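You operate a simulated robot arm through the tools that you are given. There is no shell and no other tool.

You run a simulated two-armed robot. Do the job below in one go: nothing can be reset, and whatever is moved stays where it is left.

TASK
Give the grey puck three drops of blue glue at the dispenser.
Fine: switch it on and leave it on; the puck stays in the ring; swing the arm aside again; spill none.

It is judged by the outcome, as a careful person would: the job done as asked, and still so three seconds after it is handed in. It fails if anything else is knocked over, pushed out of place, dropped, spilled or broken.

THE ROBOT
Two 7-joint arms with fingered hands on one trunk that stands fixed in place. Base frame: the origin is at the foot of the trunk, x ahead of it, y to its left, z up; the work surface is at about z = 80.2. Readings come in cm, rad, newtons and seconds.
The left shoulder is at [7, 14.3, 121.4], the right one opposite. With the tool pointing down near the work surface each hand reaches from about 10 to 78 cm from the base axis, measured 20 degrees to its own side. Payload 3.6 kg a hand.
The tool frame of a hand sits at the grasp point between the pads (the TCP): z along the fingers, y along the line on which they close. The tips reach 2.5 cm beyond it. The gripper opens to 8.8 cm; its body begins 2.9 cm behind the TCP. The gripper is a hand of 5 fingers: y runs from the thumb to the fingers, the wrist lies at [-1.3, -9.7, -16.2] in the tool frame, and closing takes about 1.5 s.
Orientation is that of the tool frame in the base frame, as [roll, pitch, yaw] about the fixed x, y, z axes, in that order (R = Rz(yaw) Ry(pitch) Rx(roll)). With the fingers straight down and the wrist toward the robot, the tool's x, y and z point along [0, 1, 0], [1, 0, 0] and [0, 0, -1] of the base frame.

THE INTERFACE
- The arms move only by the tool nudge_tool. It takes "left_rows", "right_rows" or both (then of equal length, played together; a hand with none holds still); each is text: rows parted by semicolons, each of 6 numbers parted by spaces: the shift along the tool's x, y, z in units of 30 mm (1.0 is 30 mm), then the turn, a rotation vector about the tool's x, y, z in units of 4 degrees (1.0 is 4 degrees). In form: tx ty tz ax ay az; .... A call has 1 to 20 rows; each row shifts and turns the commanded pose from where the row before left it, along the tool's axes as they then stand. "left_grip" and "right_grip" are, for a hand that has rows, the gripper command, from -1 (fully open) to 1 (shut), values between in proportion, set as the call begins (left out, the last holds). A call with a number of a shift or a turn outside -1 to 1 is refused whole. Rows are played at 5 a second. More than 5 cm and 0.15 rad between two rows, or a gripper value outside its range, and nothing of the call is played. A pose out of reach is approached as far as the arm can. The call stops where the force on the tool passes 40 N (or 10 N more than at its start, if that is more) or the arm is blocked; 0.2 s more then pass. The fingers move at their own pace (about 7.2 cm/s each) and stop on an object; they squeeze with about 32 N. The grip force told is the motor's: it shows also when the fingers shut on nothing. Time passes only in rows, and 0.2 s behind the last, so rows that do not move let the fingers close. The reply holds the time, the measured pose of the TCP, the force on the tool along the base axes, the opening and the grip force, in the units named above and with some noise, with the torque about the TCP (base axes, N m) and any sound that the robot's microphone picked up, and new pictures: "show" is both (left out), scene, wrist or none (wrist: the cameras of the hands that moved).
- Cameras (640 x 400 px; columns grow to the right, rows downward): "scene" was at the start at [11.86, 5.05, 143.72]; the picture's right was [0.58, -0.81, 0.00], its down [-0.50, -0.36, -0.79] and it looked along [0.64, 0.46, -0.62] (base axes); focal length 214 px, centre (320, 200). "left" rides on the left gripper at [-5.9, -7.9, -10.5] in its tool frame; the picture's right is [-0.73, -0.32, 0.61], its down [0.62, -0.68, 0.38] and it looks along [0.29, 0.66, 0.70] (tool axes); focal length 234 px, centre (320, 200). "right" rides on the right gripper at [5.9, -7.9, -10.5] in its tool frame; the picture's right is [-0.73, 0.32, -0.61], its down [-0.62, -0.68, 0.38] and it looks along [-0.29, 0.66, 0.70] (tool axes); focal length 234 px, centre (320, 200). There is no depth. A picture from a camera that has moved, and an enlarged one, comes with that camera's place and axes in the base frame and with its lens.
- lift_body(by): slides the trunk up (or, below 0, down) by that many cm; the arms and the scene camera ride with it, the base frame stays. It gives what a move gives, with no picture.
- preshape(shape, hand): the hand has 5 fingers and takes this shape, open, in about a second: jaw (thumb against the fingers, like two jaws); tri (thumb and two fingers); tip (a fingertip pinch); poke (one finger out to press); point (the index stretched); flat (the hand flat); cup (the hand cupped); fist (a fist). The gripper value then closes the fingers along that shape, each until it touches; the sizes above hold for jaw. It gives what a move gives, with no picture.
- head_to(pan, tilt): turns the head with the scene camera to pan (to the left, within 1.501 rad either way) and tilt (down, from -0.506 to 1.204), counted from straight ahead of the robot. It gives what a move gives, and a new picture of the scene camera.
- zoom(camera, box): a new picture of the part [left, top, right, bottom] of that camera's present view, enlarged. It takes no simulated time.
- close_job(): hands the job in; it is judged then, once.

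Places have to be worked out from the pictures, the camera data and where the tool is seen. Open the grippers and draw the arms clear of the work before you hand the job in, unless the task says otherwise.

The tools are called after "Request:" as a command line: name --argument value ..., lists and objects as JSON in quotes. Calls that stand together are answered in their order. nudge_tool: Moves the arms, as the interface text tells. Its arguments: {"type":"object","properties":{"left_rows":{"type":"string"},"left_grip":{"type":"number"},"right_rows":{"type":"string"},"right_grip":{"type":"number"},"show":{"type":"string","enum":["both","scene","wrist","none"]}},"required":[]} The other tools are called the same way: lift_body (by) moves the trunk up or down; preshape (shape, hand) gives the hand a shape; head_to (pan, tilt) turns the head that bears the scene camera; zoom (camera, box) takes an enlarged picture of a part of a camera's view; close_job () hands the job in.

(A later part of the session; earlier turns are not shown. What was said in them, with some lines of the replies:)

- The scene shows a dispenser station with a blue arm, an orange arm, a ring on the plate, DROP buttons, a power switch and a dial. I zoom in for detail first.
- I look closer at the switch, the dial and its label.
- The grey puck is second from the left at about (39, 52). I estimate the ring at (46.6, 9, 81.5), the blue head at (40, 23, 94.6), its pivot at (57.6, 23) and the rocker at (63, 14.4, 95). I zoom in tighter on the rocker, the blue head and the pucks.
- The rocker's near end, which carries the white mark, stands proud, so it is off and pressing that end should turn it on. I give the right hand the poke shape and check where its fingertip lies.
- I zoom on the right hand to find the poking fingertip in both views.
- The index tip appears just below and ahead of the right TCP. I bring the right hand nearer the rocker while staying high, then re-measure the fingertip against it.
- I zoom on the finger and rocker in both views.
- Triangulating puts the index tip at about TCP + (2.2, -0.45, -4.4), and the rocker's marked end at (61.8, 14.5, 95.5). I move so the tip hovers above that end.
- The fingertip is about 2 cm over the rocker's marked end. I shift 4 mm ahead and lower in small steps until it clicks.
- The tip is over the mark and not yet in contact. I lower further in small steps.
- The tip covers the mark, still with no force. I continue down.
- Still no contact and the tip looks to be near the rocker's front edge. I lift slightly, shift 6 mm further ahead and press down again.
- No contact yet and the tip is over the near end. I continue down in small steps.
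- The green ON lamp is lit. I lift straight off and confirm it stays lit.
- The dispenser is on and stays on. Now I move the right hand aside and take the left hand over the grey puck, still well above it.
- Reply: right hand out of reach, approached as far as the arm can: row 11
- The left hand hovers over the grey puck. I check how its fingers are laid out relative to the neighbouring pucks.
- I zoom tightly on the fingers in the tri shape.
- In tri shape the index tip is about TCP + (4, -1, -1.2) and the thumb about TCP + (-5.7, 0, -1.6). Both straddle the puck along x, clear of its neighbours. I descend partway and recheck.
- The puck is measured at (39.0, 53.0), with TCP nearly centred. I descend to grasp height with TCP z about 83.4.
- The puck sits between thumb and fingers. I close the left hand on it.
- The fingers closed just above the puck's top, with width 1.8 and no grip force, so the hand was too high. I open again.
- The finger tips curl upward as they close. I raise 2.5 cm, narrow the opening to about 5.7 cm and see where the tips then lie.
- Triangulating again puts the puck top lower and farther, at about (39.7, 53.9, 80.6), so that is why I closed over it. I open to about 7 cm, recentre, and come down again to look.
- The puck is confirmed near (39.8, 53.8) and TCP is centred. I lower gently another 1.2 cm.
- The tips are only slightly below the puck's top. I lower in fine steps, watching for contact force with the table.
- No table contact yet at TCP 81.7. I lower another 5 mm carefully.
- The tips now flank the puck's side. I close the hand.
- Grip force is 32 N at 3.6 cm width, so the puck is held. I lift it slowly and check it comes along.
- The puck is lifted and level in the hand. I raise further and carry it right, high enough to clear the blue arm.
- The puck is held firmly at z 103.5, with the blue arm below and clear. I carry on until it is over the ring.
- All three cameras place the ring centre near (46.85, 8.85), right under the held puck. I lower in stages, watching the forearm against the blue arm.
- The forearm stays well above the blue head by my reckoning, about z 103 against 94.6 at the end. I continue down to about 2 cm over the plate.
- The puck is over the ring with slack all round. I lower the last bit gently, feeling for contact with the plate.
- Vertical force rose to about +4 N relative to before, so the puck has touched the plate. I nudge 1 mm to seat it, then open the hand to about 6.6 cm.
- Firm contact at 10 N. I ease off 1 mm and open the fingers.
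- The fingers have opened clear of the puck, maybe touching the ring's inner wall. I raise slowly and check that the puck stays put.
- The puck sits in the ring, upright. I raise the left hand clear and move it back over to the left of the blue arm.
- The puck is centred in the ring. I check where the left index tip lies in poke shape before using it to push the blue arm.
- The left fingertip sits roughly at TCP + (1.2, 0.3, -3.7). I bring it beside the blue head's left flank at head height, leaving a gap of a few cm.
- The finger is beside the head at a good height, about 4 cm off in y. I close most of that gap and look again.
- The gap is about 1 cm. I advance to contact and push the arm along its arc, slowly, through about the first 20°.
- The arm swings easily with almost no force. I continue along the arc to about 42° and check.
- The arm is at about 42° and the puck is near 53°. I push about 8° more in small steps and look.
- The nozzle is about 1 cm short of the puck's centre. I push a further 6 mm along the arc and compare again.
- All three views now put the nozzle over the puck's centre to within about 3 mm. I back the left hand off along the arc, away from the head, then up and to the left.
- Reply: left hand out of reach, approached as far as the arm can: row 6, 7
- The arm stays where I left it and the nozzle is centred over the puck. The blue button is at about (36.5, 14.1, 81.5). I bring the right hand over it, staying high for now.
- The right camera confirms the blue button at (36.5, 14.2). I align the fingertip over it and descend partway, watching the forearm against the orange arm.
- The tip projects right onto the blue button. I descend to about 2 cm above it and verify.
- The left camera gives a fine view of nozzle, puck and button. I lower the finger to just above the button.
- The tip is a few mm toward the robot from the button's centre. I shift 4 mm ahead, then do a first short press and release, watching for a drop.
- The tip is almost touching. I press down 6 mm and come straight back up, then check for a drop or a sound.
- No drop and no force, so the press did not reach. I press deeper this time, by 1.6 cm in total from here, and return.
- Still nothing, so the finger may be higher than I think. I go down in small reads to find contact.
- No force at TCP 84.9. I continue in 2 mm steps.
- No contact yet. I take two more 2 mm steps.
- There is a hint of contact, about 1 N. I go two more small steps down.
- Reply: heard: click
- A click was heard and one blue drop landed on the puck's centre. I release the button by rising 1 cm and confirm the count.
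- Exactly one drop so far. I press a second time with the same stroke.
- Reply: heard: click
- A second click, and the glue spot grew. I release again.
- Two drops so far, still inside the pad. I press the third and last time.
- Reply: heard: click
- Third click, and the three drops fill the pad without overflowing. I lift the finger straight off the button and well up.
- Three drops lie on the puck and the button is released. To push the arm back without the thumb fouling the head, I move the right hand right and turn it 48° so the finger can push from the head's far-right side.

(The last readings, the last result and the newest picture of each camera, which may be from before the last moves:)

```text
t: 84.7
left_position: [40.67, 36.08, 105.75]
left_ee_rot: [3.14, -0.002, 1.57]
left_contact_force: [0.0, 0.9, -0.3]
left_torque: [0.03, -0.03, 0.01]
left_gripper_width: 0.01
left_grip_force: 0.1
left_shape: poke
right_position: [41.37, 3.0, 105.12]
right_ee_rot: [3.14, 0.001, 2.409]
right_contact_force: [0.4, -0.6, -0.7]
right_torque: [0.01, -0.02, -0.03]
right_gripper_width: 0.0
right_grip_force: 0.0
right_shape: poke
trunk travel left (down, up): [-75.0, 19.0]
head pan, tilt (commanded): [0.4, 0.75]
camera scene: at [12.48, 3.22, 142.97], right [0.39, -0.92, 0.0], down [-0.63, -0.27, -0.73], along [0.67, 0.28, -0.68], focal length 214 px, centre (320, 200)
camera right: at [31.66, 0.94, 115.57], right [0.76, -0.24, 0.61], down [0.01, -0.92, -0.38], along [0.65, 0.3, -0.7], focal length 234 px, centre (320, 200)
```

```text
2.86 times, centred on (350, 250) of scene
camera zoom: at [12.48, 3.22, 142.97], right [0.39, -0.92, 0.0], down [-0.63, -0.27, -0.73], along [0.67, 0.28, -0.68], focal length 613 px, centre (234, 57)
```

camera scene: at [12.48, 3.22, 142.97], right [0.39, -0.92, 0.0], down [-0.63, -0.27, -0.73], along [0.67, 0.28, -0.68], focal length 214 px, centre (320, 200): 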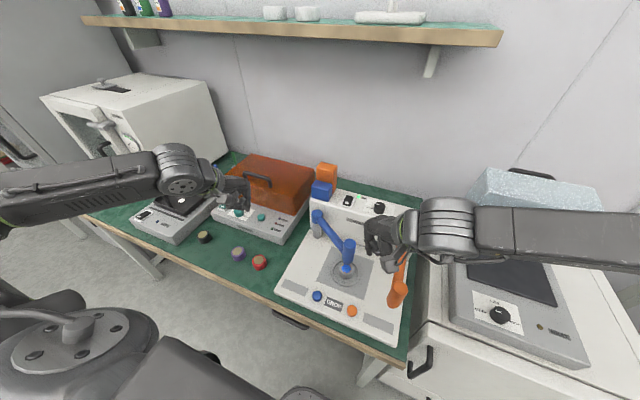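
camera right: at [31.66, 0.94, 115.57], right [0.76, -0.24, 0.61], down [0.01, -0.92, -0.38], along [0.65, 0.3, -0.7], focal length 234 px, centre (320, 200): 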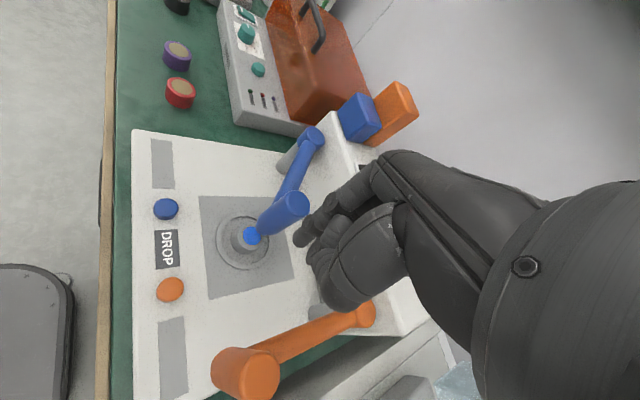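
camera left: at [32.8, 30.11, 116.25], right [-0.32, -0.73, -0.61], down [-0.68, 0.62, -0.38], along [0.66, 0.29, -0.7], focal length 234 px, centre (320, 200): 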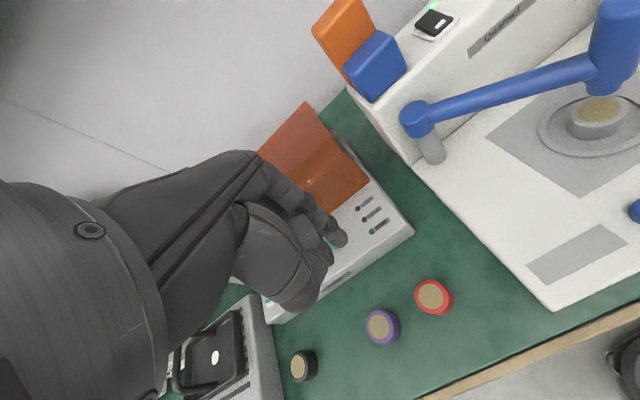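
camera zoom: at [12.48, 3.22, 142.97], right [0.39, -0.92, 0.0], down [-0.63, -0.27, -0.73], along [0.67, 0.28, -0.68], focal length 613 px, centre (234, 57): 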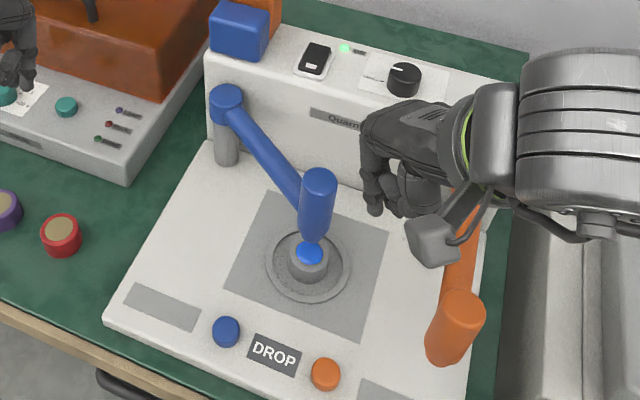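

The hand is turned and the finger hangs at its right side. I move it over the gap to the right of the head, still above head height, and check.

Request:
nudge_tool --right_rows "-0.28 0.5 0 0 0 0;-0.28 0.5 0 0 0 0;-0.28 0.5 0 0 0 0;-0.28 0.5 0.2 0 0 0;-0.28 0.5 0.3 0 0 0;0 0 0.5 0 0 0;0 0 0.5 0 0 0;0 0 0.3 0 0 0;0 0 0 0 0 0" --show "both"

Request:
zoom --camera "scene" --box '[290, 180, 430, 300]'

Request:
zoom --camera "right" --box '[180, 120, 420, 320]'

Request:
zoom --camera "left" --box '[440, 0, 640, 200]'

```text
t: 86.7
left_position: [40.66, 35.98, 105.7]
left_ee_rot: [-3.14, -0.001, 1.573]
left_contact_force: [-0.5, 0.8, 0.7]
left_torque: [-0.04, -0.03, 0.0]
left_gripper_width: 0.01
left_grip_force: 0.0
left_shape: poke
right_position: [49.32, 5.76, 99.65]
right_ee_rot: [-3.141, 0.0, 2.41]
right_contact_force: [0.3, 0.2, -0.1]
right_torque: [0.01, 0.0, -0.01]
right_gripper_width: 0.0
right_grip_force: 0.0
right_shape: poke
trunk travel left (down, up): [-75.0, 19.0]
head pan, tilt (commanded): [0.4, 0.75]
camera scene: at [12.46, 3.25, 142.98], right [0.39, -0.92, 0.0], down [-0.63, -0.27, -0.73], along [0.67, 0.28, -0.68], focal length 214 px, centre (320, 200)
camera right: at [39.76, 3.69, 110.15], right [0.76, -0.25, 0.61], down [0.01, -0.92, -0.38], along [0.65, 0.29, -0.7], focal length 234 px, centre (320, 200)
```

scene: 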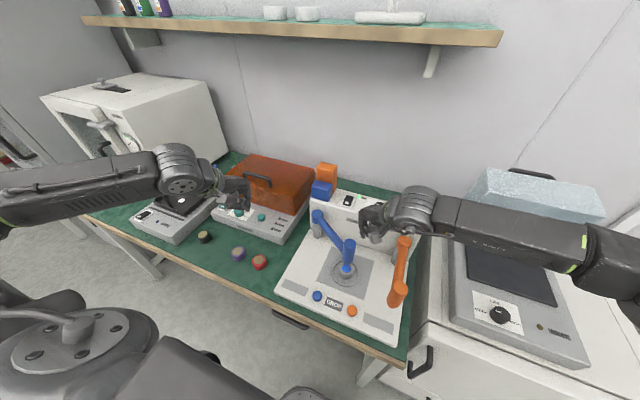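
right: 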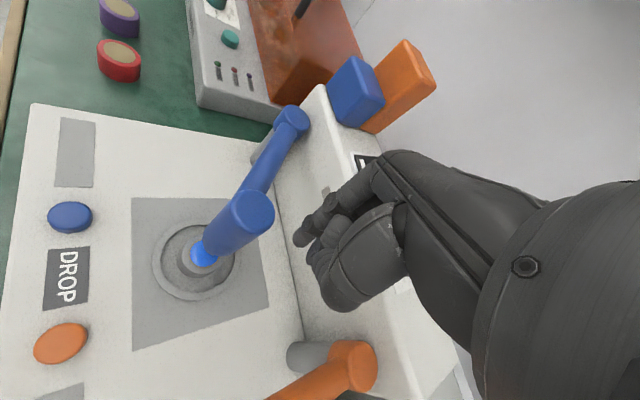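

```text
3.33 times, centred on (360, 240) of scene
camera zoom: at [12.46, 3.25, 142.98], right [0.39, -0.92, 0.0], down [-0.63, -0.27, -0.73], along [0.67, 0.28, -0.68], focal length 715 px, centre (187, 67)
```

zoom: 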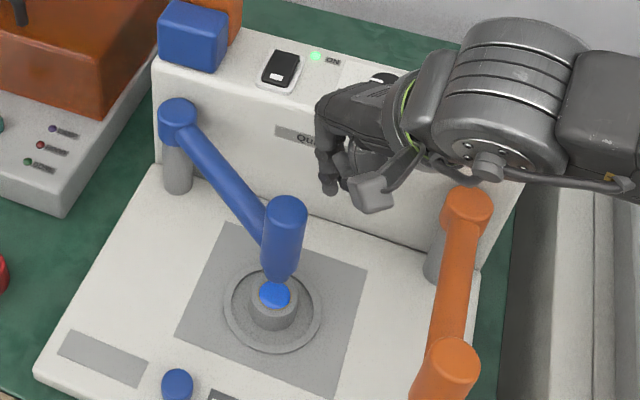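

```text
2.00 times, centred on (300, 220) of right
camera zoom: at [39.76, 3.69, 110.15], right [0.76, -0.25, 0.61], down [0.01, -0.92, -0.38], along [0.65, 0.29, -0.7], focal length 468 px, centre (360, 160)
```

zoom: 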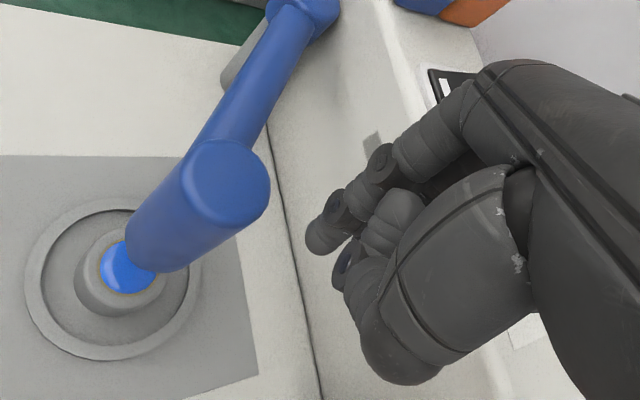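

```text
2.00 times, centred on (540, 100) of left
camera zoom: at [32.81, 30.07, 116.25], right [-0.32, -0.73, -0.61], down [-0.68, 0.62, -0.38], along [0.66, 0.29, -0.7], focal length 468 px, centre (-120, 400)
```

zoom: 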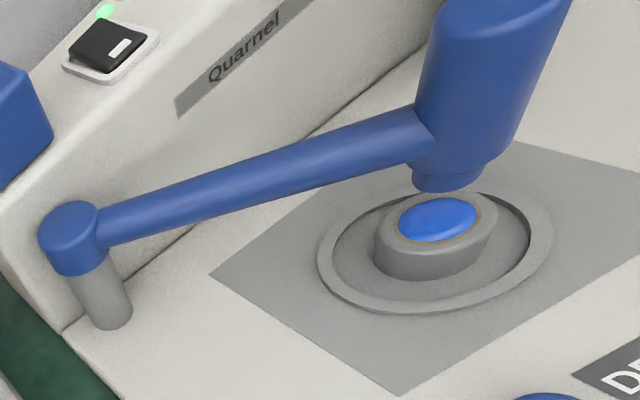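

The finger sits about 1.6 cm clear of the head on its right side, well in front of the housing. I descend to head height.

Request:
nudge_tool --right_rows "0 0 0.4 0 0 0;0 0 0.5 0 0 0;0 0 0.5 0 0 0;0 0 0.35 0 0 0;0 0 0 0 0 0" --show "none"

Request:
zoom --camera "scene" --box '[290, 180, 430, 300]'

Request:
zoom --camera "right" --box '[180, 120, 420, 320]'

```text
t: 87.9
left_position: [40.62, 35.98, 105.68]
left_ee_rot: [-3.141, 0.001, 1.571]
left_contact_force: [0.9, -0.9, -0.3]
left_torque: [0.0, -0.04, 0.03]
left_gripper_width: 0.02
left_grip_force: 0.1
left_shape: poke
right_position: [49.35, 5.69, 94.43]
right_ee_rot: [-3.141, 0.0, 2.408]
right_contact_force: [-0.6, 0.0, 0.1]
right_torque: [0.0, 0.01, -0.02]
right_gripper_width: 0.02
right_grip_force: 0.0
right_shape: poke
trunk travel left (down, up): [-75.0, 19.0]
head pan, tilt (commanded): [0.4, 0.75]
```

```text
3.33 times, centred on (360, 240) of scene
camera zoom: at [12.46, 3.25, 142.98], right [0.39, -0.92, 0.0], down [-0.63, -0.27, -0.73], along [0.67, 0.28, -0.68], focal length 715 px, centre (187, 67)
```

zoom: 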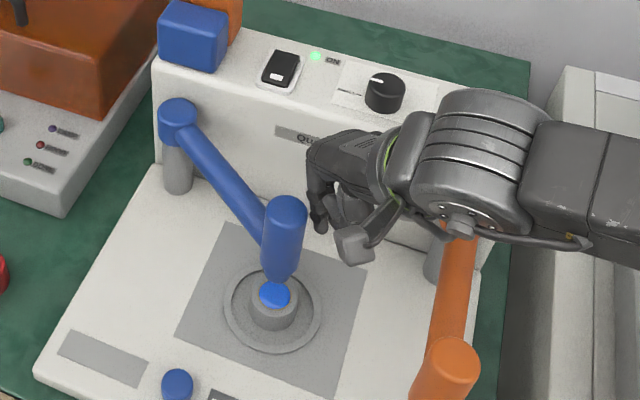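

```text
2.00 times, centred on (300, 220) of right
camera zoom: at [39.78, 3.75, 104.89], right [0.76, -0.25, 0.61], down [0.01, -0.92, -0.38], along [0.65, 0.29, -0.7], focal length 468 px, centre (360, 160)
```

zoom: 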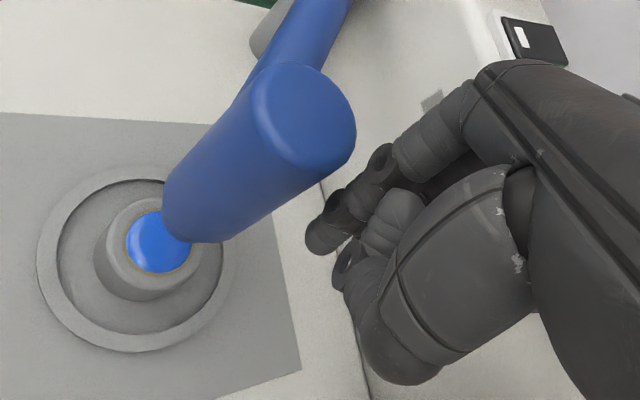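

The finger is level with the head, about 1.4 cm to its right. I push gently back along the arc, first through about 8°, and check.

Request:
nudge_tool --right_rows "0.175 0.028 0 0 0 0;0.175 0.028 0 0 0 0;0.175 0.028 0 0 0 0;0.154 -0.03 0 0 0 0;0.154 -0.03 0 0 0 0;0.172 -0.022 0 0 0 0;0.172 -0.022 0 0 0 0;0.172 -0.022 0 0 0 0;0 0 0 0 0 0" --show "none"

Request:
zoom --camera "scene" --box '[290, 180, 430, 300]'

Request:
zoom --camera "right" --box '[180, 120, 420, 320]'

Request:
zoom --camera "left" --box '[440, 0, 640, 200]'

```text
t: 89.9
left_position: [40.66, 36.03, 105.58]
left_ee_rot: [3.141, 0.0, 1.571]
left_contact_force: [-0.2, -0.6, -0.8]
left_torque: [0.0, 0.01, 0.0]
left_gripper_width: 0.01
left_grip_force: 0.1
left_shape: poke
right_position: [46.11, 8.32, 94.41]
right_ee_rot: [3.141, 0.0, 2.407]
right_contact_force: [0.2, 0.5, -0.1]
right_torque: [0.01, 0.01, -0.01]
right_gripper_width: 0.0
right_grip_force: 0.0
right_shape: poke
trunk travel left (down, up): [-75.0, 19.0]
head pan, tilt (commanded): [0.4, 0.75]
```

```text
3.33 times, centred on (360, 240) of scene
camera zoom: at [12.49, 3.25, 142.97], right [0.39, -0.92, 0.0], down [-0.63, -0.27, -0.73], along [0.67, 0.28, -0.68], focal length 715 px, centre (187, 67)
```

zoom: 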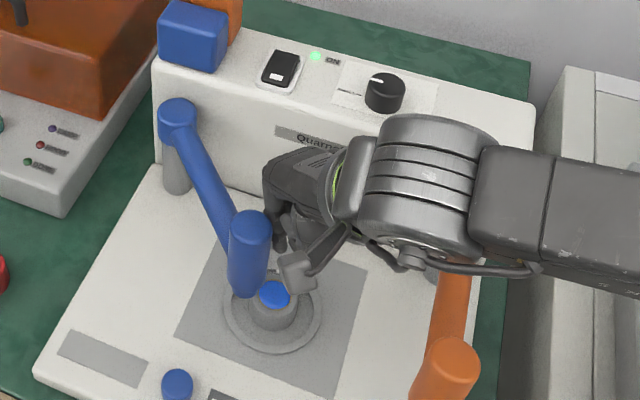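

```text
2.00 times, centred on (300, 220) of right
camera zoom: at [36.69, 6.36, 104.93], right [0.76, -0.25, 0.61], down [0.01, -0.92, -0.38], along [0.65, 0.29, -0.7], focal length 468 px, centre (360, 160)
```

zoom: 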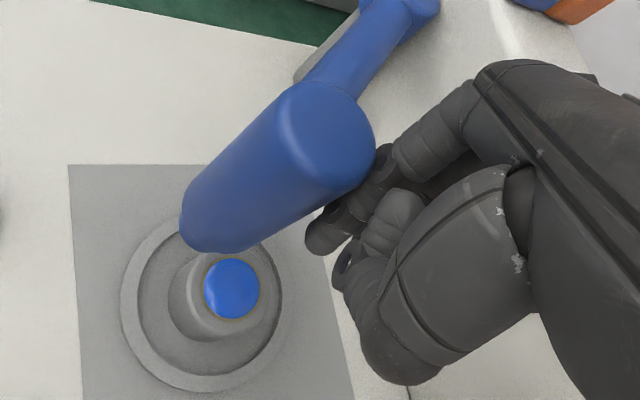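

```text
2.00 times, centred on (540, 100) of left
camera zoom: at [32.83, 30.07, 116.24], right [-0.32, -0.73, -0.61], down [-0.68, 0.62, -0.38], along [0.66, 0.29, -0.7], focal length 468 px, centre (-120, 400)
```

zoom: 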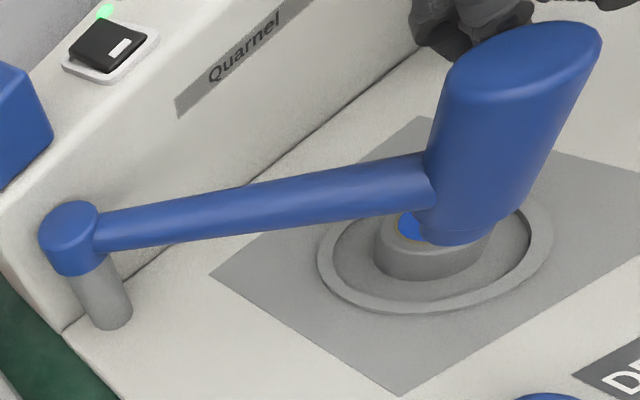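

The arm swings back with the finger and the puck is undisturbed. I continue along the arc to about 20°.

Request:
nudge_tool --right_rows "0.174 -0.007 0 0 0 0;0.174 -0.007 0 0 0 0;0.174 -0.007 0 0 0 0;0.207 0.02 0 0 0 0;0.207 0.02 0 0 0 0;0.207 0.02 0 0 0 0;0.207 0.02 0 0 0 0;0.207 0.02 0 0 0 0;0.2 0.054 0 0 0 0;0.2 0.054 0 0 0 0;0.2 0.054 0 0 0 0;0.2 0.054 0 0 0 0;0.2 0.054 0 0 0 0;0 0 0 0 0 0" --show "none"

Request:
zoom --camera "scene" --box '[270, 180, 430, 320]'

Request:
zoom --camera "right" --box '[180, 120, 420, 320]'

Request:
zoom --camera "left" --box '[400, 0, 640, 240]'

```text
t: 92.9
left_position: [40.74, 36.04, 105.81]
left_ee_rot: [3.141, -0.001, 1.572]
left_contact_force: [-0.8, 0.3, 0.0]
left_torque: [-0.04, -0.02, 0.0]
left_gripper_width: 0.0
left_grip_force: 0.1
left_shape: poke
right_position: [41.16, 14.27, 94.4]
right_ee_rot: [3.141, 0.0, 2.409]
right_contact_force: [-0.5, 0.2, 0.8]
right_torque: [0.01, -0.01, -0.03]
right_gripper_width: 0.01
right_grip_force: 0.0
right_shape: poke
trunk travel left (down, up): [-75.0, 19.0]
head pan, tilt (commanded): [0.4, 0.75]
```

```text
2.86 times, centred on (350, 250) of scene
camera zoom: at [12.47, 3.24, 142.97], right [0.39, -0.92, 0.0], down [-0.63, -0.27, -0.73], along [0.67, 0.28, -0.68], focal length 613 px, centre (234, 57)
```

zoom: 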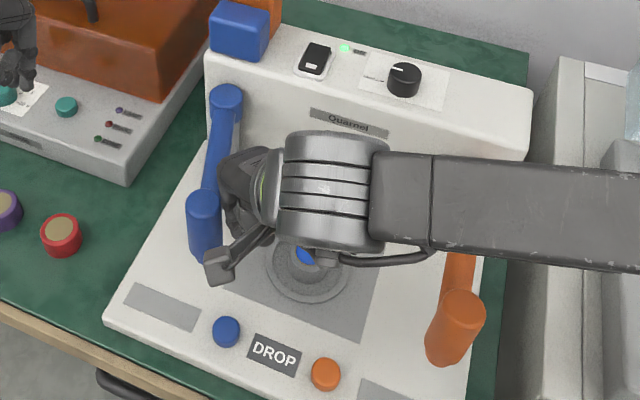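

```text
2.00 times, centred on (300, 220) of right
camera zoom: at [31.66, 12.24, 104.93], right [0.76, -0.24, 0.61], down [0.01, -0.92, -0.38], along [0.65, 0.29, -0.7], focal length 468 px, centre (360, 160)
```

zoom: 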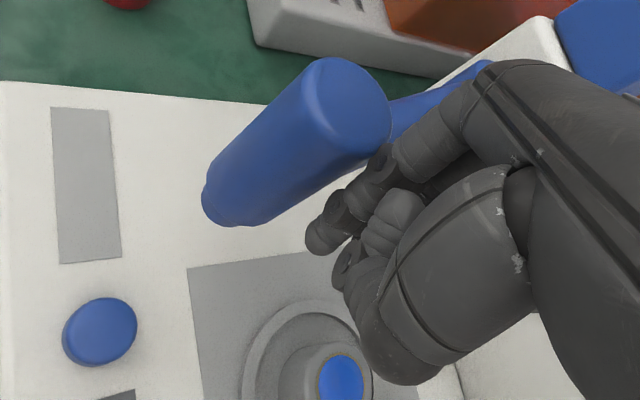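

```text
1.67 times, centred on (520, 120) of left
camera zoom: at [32.82, 30.07, 116.24], right [-0.32, -0.73, -0.61], down [-0.68, 0.62, -0.38], along [0.66, 0.29, -0.7], focal length 390 px, centre (-13, 333)
```

zoom: 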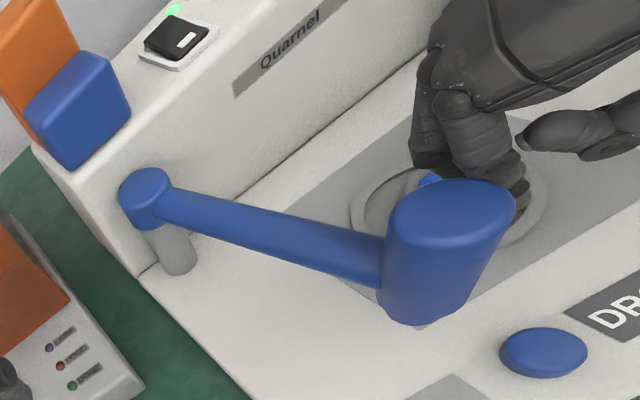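

The arm is at about 17°. I push it the rest of the way to where it was parked.

Request:
nudge_tool --right_rows "0.188 0.08 0 0 0 0;0.188 0.09 0 0 0 0;0.188 0.09 0 0 0 0;0.188 0.1 0 0 0 0;0.17 0.115 0 0 0 0;0.17 0.12 0 0 0 0;0.17 0.12 0 0 0 0;0.17 0.12 0 0 0 0;0 0 0 0 0 0" --show "none"

Request:
zoom --camera "scene" --box '[270, 180, 430, 320]'

Request:
zoom --camera "left" --box '[400, 0, 640, 240]'

```text
t: 94.9
left_position: [40.62, 36.07, 105.78]
left_ee_rot: [3.141, 0.001, 1.571]
left_contact_force: [0.0, -0.2, 0.2]
left_torque: [0.04, 0.01, 0.01]
left_gripper_width: 0.0
left_grip_force: 0.1
left_shape: poke
right_position: [39.73, 19.03, 94.46]
right_ee_rot: [3.141, 0.001, 2.411]
right_contact_force: [-0.1, 0.4, -0.3]
right_torque: [-0.02, 0.0, -0.01]
right_gripper_width: 0.02
right_grip_force: 0.1
right_shape: poke
trunk travel left (down, up): [-75.0, 19.0]
head pan, tilt (commanded): [0.4, 0.75]
```

```text
2.86 times, centred on (350, 250) of scene
camera zoom: at [12.48, 3.24, 142.97], right [0.39, -0.92, 0.0], down [-0.63, -0.27, -0.73], along [0.67, 0.28, -0.68], focal length 613 px, centre (234, 57)
```

zoom: 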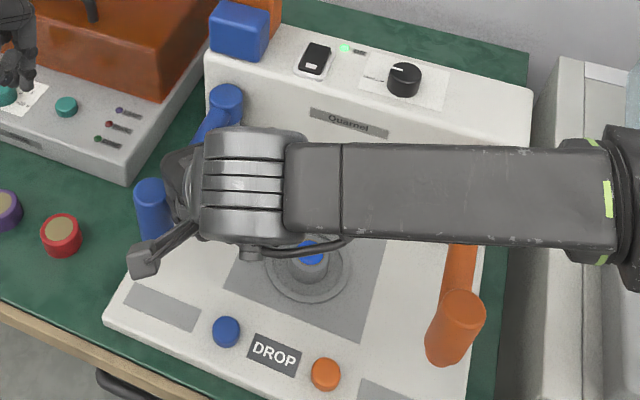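

```text
1.67 times, centred on (520, 120) of left
camera zoom: at [32.82, 30.07, 116.24], right [-0.32, -0.73, -0.61], down [-0.68, 0.62, -0.38], along [0.66, 0.29, -0.7], focal length 390 px, centre (-13, 333)
```

zoom: 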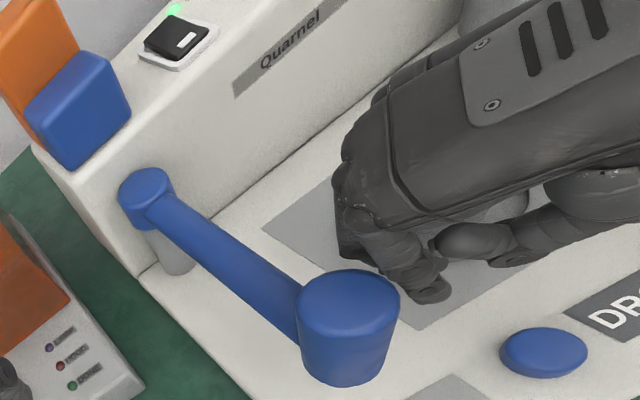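

The blue arm is back at its parking place. I draw the right hand away from it to the right and up.

Request:
nudge_tool --right_rows "-0.2 -0.22 0 0 0 0;-0.27 -0.3 0 0 0 0;-0.27 -0.3 -0.2 0 0 0;0 0 -0.6 0 0 0;0 0 -0.9 0 0 0;0 0 -0.9 0 0 0;0 0 -0.9 0 0 0;0 0 -0.9 0 0 0;-0.3 -0.4 -0.5 0 0 0;-0.6 -0.8 0 0 0 0;-0.6 -0.8 0 0 0 0;-0.6 -0.8 0 0 0 0;-0.6 -0.8 0 0 0 0;-0.6 -0.8 0 0 0 0;-0.6 -0.8 0 0 0 0;-0.6 -0.8 0 0 0 0;0 0 0 0 0 0" --show "scene"

Request:
zoom --camera "scene" --box '[270, 180, 430, 320]'

Request:
zoom --camera "left" --box '[400, 0, 640, 240]'

```text
t: 98.5
left_position: [40.74, 36.1, 105.75]
left_ee_rot: [-3.141, 0.002, 1.57]
left_contact_force: [0.6, 0.2, -0.4]
left_torque: [0.0, -0.01, -0.03]
left_gripper_width: 0.02
left_grip_force: 0.1
left_shape: poke
right_position: [37.73, -6.66, 109.2]
right_ee_rot: [-3.14, -0.001, 2.41]
right_contact_force: [0.8, 0.3, 0.0]
right_torque: [-0.01, 0.01, 0.01]
right_gripper_width: 0.0
right_grip_force: 0.1
right_shape: poke
trunk travel left (down, up): [-75.0, 19.0]
head pan, tilt (commanded): [0.4, 0.75]
camera scene: at [12.51, 3.34, 142.97], right [0.39, -0.92, 0.0], down [-0.63, -0.27, -0.73], along [0.67, 0.28, -0.68], focal length 214 px, centre (320, 200)
```

scene: 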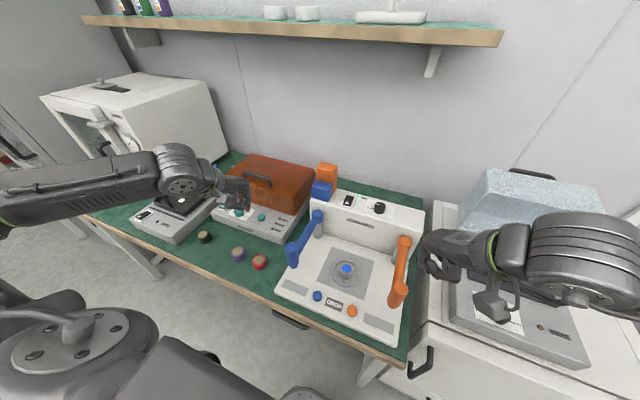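

```text
2.86 times, centred on (350, 250) of scene
camera zoom: at [12.51, 3.34, 142.97], right [0.39, -0.92, 0.0], down [-0.63, -0.27, -0.73], along [0.67, 0.28, -0.68], focal length 613 px, centre (234, 57)
```

zoom: 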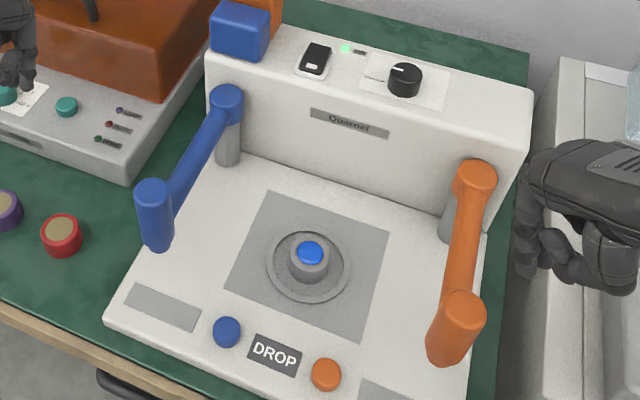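

```text
1.67 times, centred on (520, 120) of left
camera zoom: at [32.85, 30.15, 116.21], right [-0.32, -0.73, -0.61], down [-0.68, 0.62, -0.38], along [0.66, 0.29, -0.7], focal length 390 px, centre (-13, 333)
```

zoom: 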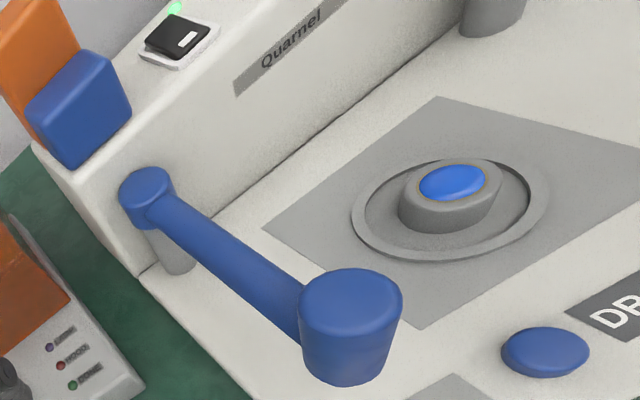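

All is in place: lamp on, three drops on the puck in the ring, blue arm parked. I raise both hands clear and turn the right one back.

Request:
nudge_tool --left_rows "0 0 -0.6 0 0 0;0 -0.1 -0.8 0 0 0;0 -0.2 -0.8 0 0 0;0 -0.2 -0.8 0 0 0;0 -0.2 -0.8 0 0 0;0 -0.2 -0.8 0 0 0;0 -0.2 -0.8 0 0 0;0 -0.2 -0.8 0 0 0;0 0 -0.5 0 0 0;0 0 0 0 0 0;0 0 0 0 0 0;0 0 0 0 0 0" --right_rows "0 0 -0.5 0 0 1;0 0 -0.5 0 0 1;0 0 -0.5 0 0 1;0 0 -0.5 0 0 1;0 0 -0.4 0 0 1;0 0 -0.4 0 0 1;0 0 -0.3 0 0 1;0 0 0 0 0 1;0 0 0 0 0 1;0 0 0 0 0 1;0 0 0 0 0 1;0 0 0 0 0 1" --show "scene"

Request:
preshape --shape "jaw" --hand "right"

Request:
preshape --shape "jaw" --hand "left"

Request:
head_to --pan 0.5 --tilt 0.7

Request:
zoom --camera "scene" --box '[280, 180, 450, 340]'

Request:
zoom --camera "scene" --box '[140, 150, 320, 300]'

```text
t: 101.1
left_position: [36.82, 35.93, 125.69]
left_ee_rot: [-3.14, 0.0, 1.571]
left_contact_force: [-0.3, 1.3, 0.4]
left_torque: [-0.01, 0.01, -0.01]
left_gripper_width: 0.0
left_grip_force: 0.1
left_shape: poke
right_position: [37.69, -6.77, 118.45]
right_ee_rot: [-3.14, 0.001, 1.568]
right_contact_force: [0.1, 0.6, -0.3]
right_torque: [0.02, 0.0, 0.02]
right_gripper_width: 0.01
right_grip_force: 0.0
right_shape: poke
trunk travel left (down, up): [-75.0, 19.0]
head pan, tilt (commanded): [0.4, 0.75]
camera scene: at [12.43, 3.29, 142.98], right [0.39, -0.92, 0.0], down [-0.63, -0.27, -0.73], along [0.67, 0.28, -0.68], focal length 214 px, centre (320, 200)
```

scene: 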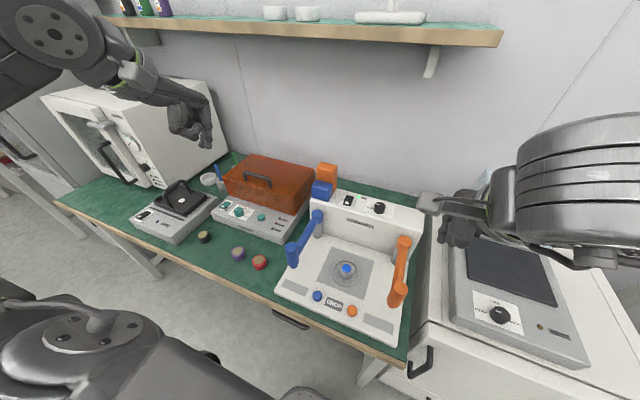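

```text
t: 102.0
left_position: [36.86, 35.96, 125.87]
left_ee_rot: [3.141, -0.001, 1.571]
left_contact_force: [-0.9, -0.6, 0.2]
left_torque: [0.0, -0.02, -0.01]
left_gripper_width: 0.0
left_grip_force: 0.1
left_shape: poke
right_position: [37.73, -6.78, 118.55]
right_ee_rot: [-3.14, -0.001, 1.572]
right_contact_force: [0.9, 0.6, -0.9]
right_torque: [-0.03, 0.0, 0.02]
right_gripper_width: 8.76
right_grip_force: 0.1
right_shape: jaw
trunk travel left (down, up): [-75.0, 19.0]
head pan, tilt (commanded): [0.4, 0.75]
```

```text
t: 102.9
left_position: [36.71, 36.03, 125.88]
left_ee_rot: [3.141, 0.001, 1.571]
left_contact_force: [-0.6, 0.6, 0.7]
left_torque: [0.0, 0.0, -0.01]
left_gripper_width: 8.79
left_grip_force: 0.1
left_shape: jaw
right_position: [37.86, -6.64, 118.46]
right_ee_rot: [3.141, -0.001, 1.572]
right_contact_force: [-0.3, -0.1, 0.6]
right_torque: [0.02, 0.02, 0.01]
right_gripper_width: 8.78
right_grip_force: 0.0
right_shape: jaw
trunk travel left (down, up): [-75.0, 19.0]
head pan, tilt (commanded): [0.4, 0.75]
```

```text
t: 103.6
left_position: [36.85, 36.04, 125.78]
left_ee_rot: [-3.141, 0.001, 1.572]
left_contact_force: [0.7, -0.4, -0.5]
left_torque: [0.03, 0.01, -0.01]
left_gripper_width: 8.78
left_grip_force: 0.1
left_shape: jaw
right_position: [37.81, -6.76, 118.38]
right_ee_rot: [3.14, 0.001, 1.574]
right_contact_force: [-0.5, 0.8, -0.2]
right_torque: [0.06, -0.01, 0.0]
right_gripper_width: 8.78
right_grip_force: 0.0
right_shape: jaw
trunk travel left (down, up): [-75.0, 19.0]
head pan, tilt (commanded): [0.499, 0.7]
camera scene: at [12.29, 4.09, 143.4], right [0.48, -0.88, 0.0], down [-0.57, -0.31, -0.76], along [0.67, 0.37, -0.64], focal length 214 px, centre (320, 200)
```

scene: 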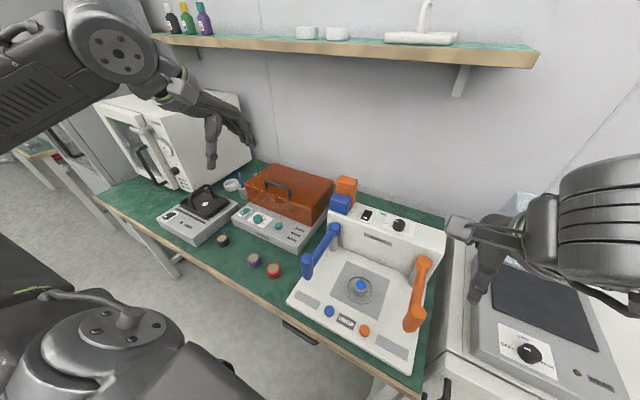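

```text
2.50 times, centred on (365, 260) of scene
camera zoom: at [12.29, 4.09, 143.4], right [0.48, -0.88, 0.0], down [-0.57, -0.31, -0.76], along [0.67, 0.37, -0.64], focal length 536 px, centre (208, 50)
```

zoom: 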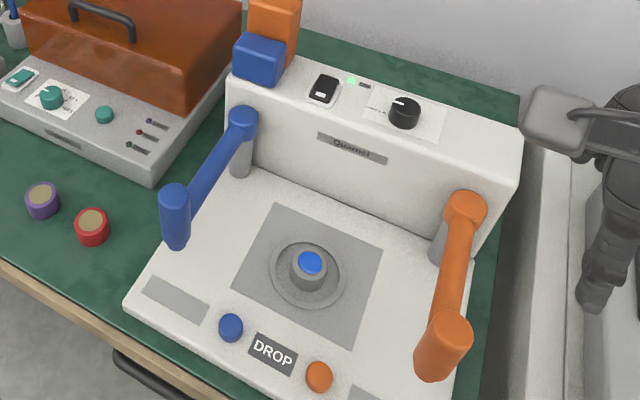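

```text
2.67 times, centred on (230, 225) of scene
camera zoom: at [12.29, 4.09, 143.4], right [0.48, -0.88, 0.0], down [-0.57, -0.31, -0.76], along [0.67, 0.37, -0.64], focal length 572 px, centre (560, 133)
```

zoom: 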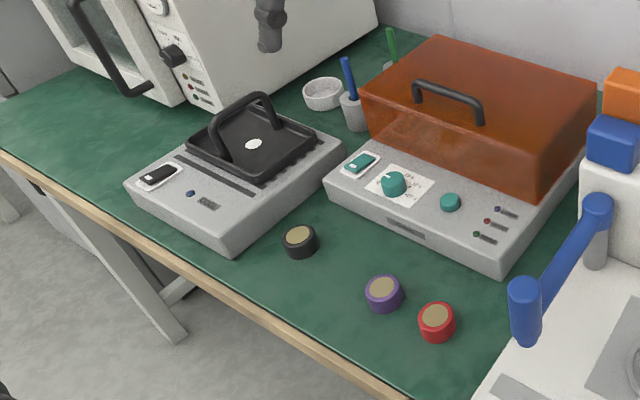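

The other pucks and devices are undisturbed. One last close look at the puck and plate for any spill.

Request:
zoom --camera "scene" --box '[330, 260, 395, 320]'

Request:
zoom --camera "scene" --box '[350, 200, 420, 245]'

```text
6.67 times, centred on (362, 290) of scene
camera zoom: at [12.29, 4.09, 143.4], right [0.48, -0.88, 0.0], down [-0.57, -0.31, -0.76], along [0.67, 0.37, -0.64], focal length 1430 px, centre (37, -400)
```

zoom: 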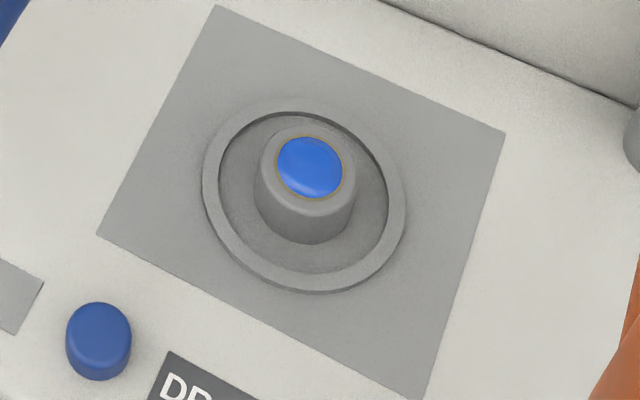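

```text
8.89 times, centred on (385, 222) of scene
camera zoom: at [12.29, 4.09, 143.4], right [0.48, -0.88, 0.0], down [-0.57, -0.31, -0.76], along [0.67, 0.37, -0.64], focal length 1906 px, centre (-258, 0)
```

zoom: 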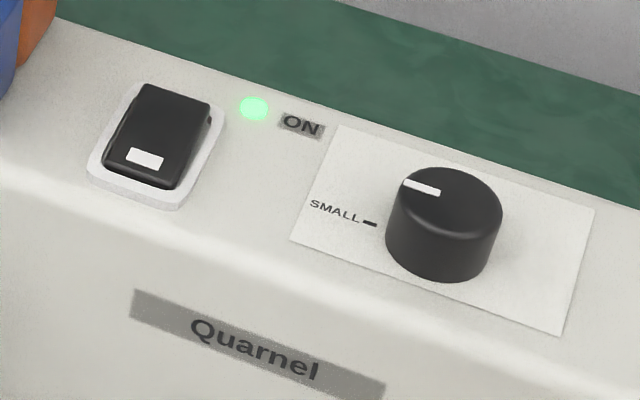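

The glue is on the pad with no spill, the puck is in the ring and the lamp is on. The dial is unchanged, the blue arm is aside, and the hands are open and clear. I hand the job in.

Request:
close_job

```text
The job is handed in.
```

The grey puck now has three drops of blue glue and sits upright inside the ring. I pressed the blue button three times; each press clicked once and the glue spot grew each time.

- **Power:** The dispenser is switched on and its green lamp is still lit.
- **Arm:** The blue arm is back where it was parked, clear of the ring.
- **Spills:** In the last close-up the glue stays within the puck's pad, and I saw none on the plate.
- **Drop size:** I left the size dial as I found it. Three drops nearly fill the pad.
- **Surroundings:** The other pucks and devices look undisturbed. Both hands are open and drawn clear.

On the first try at the puck, the fingers closed just above it and came away empty. I opened them, lowered the hand and picked it up on the second try.
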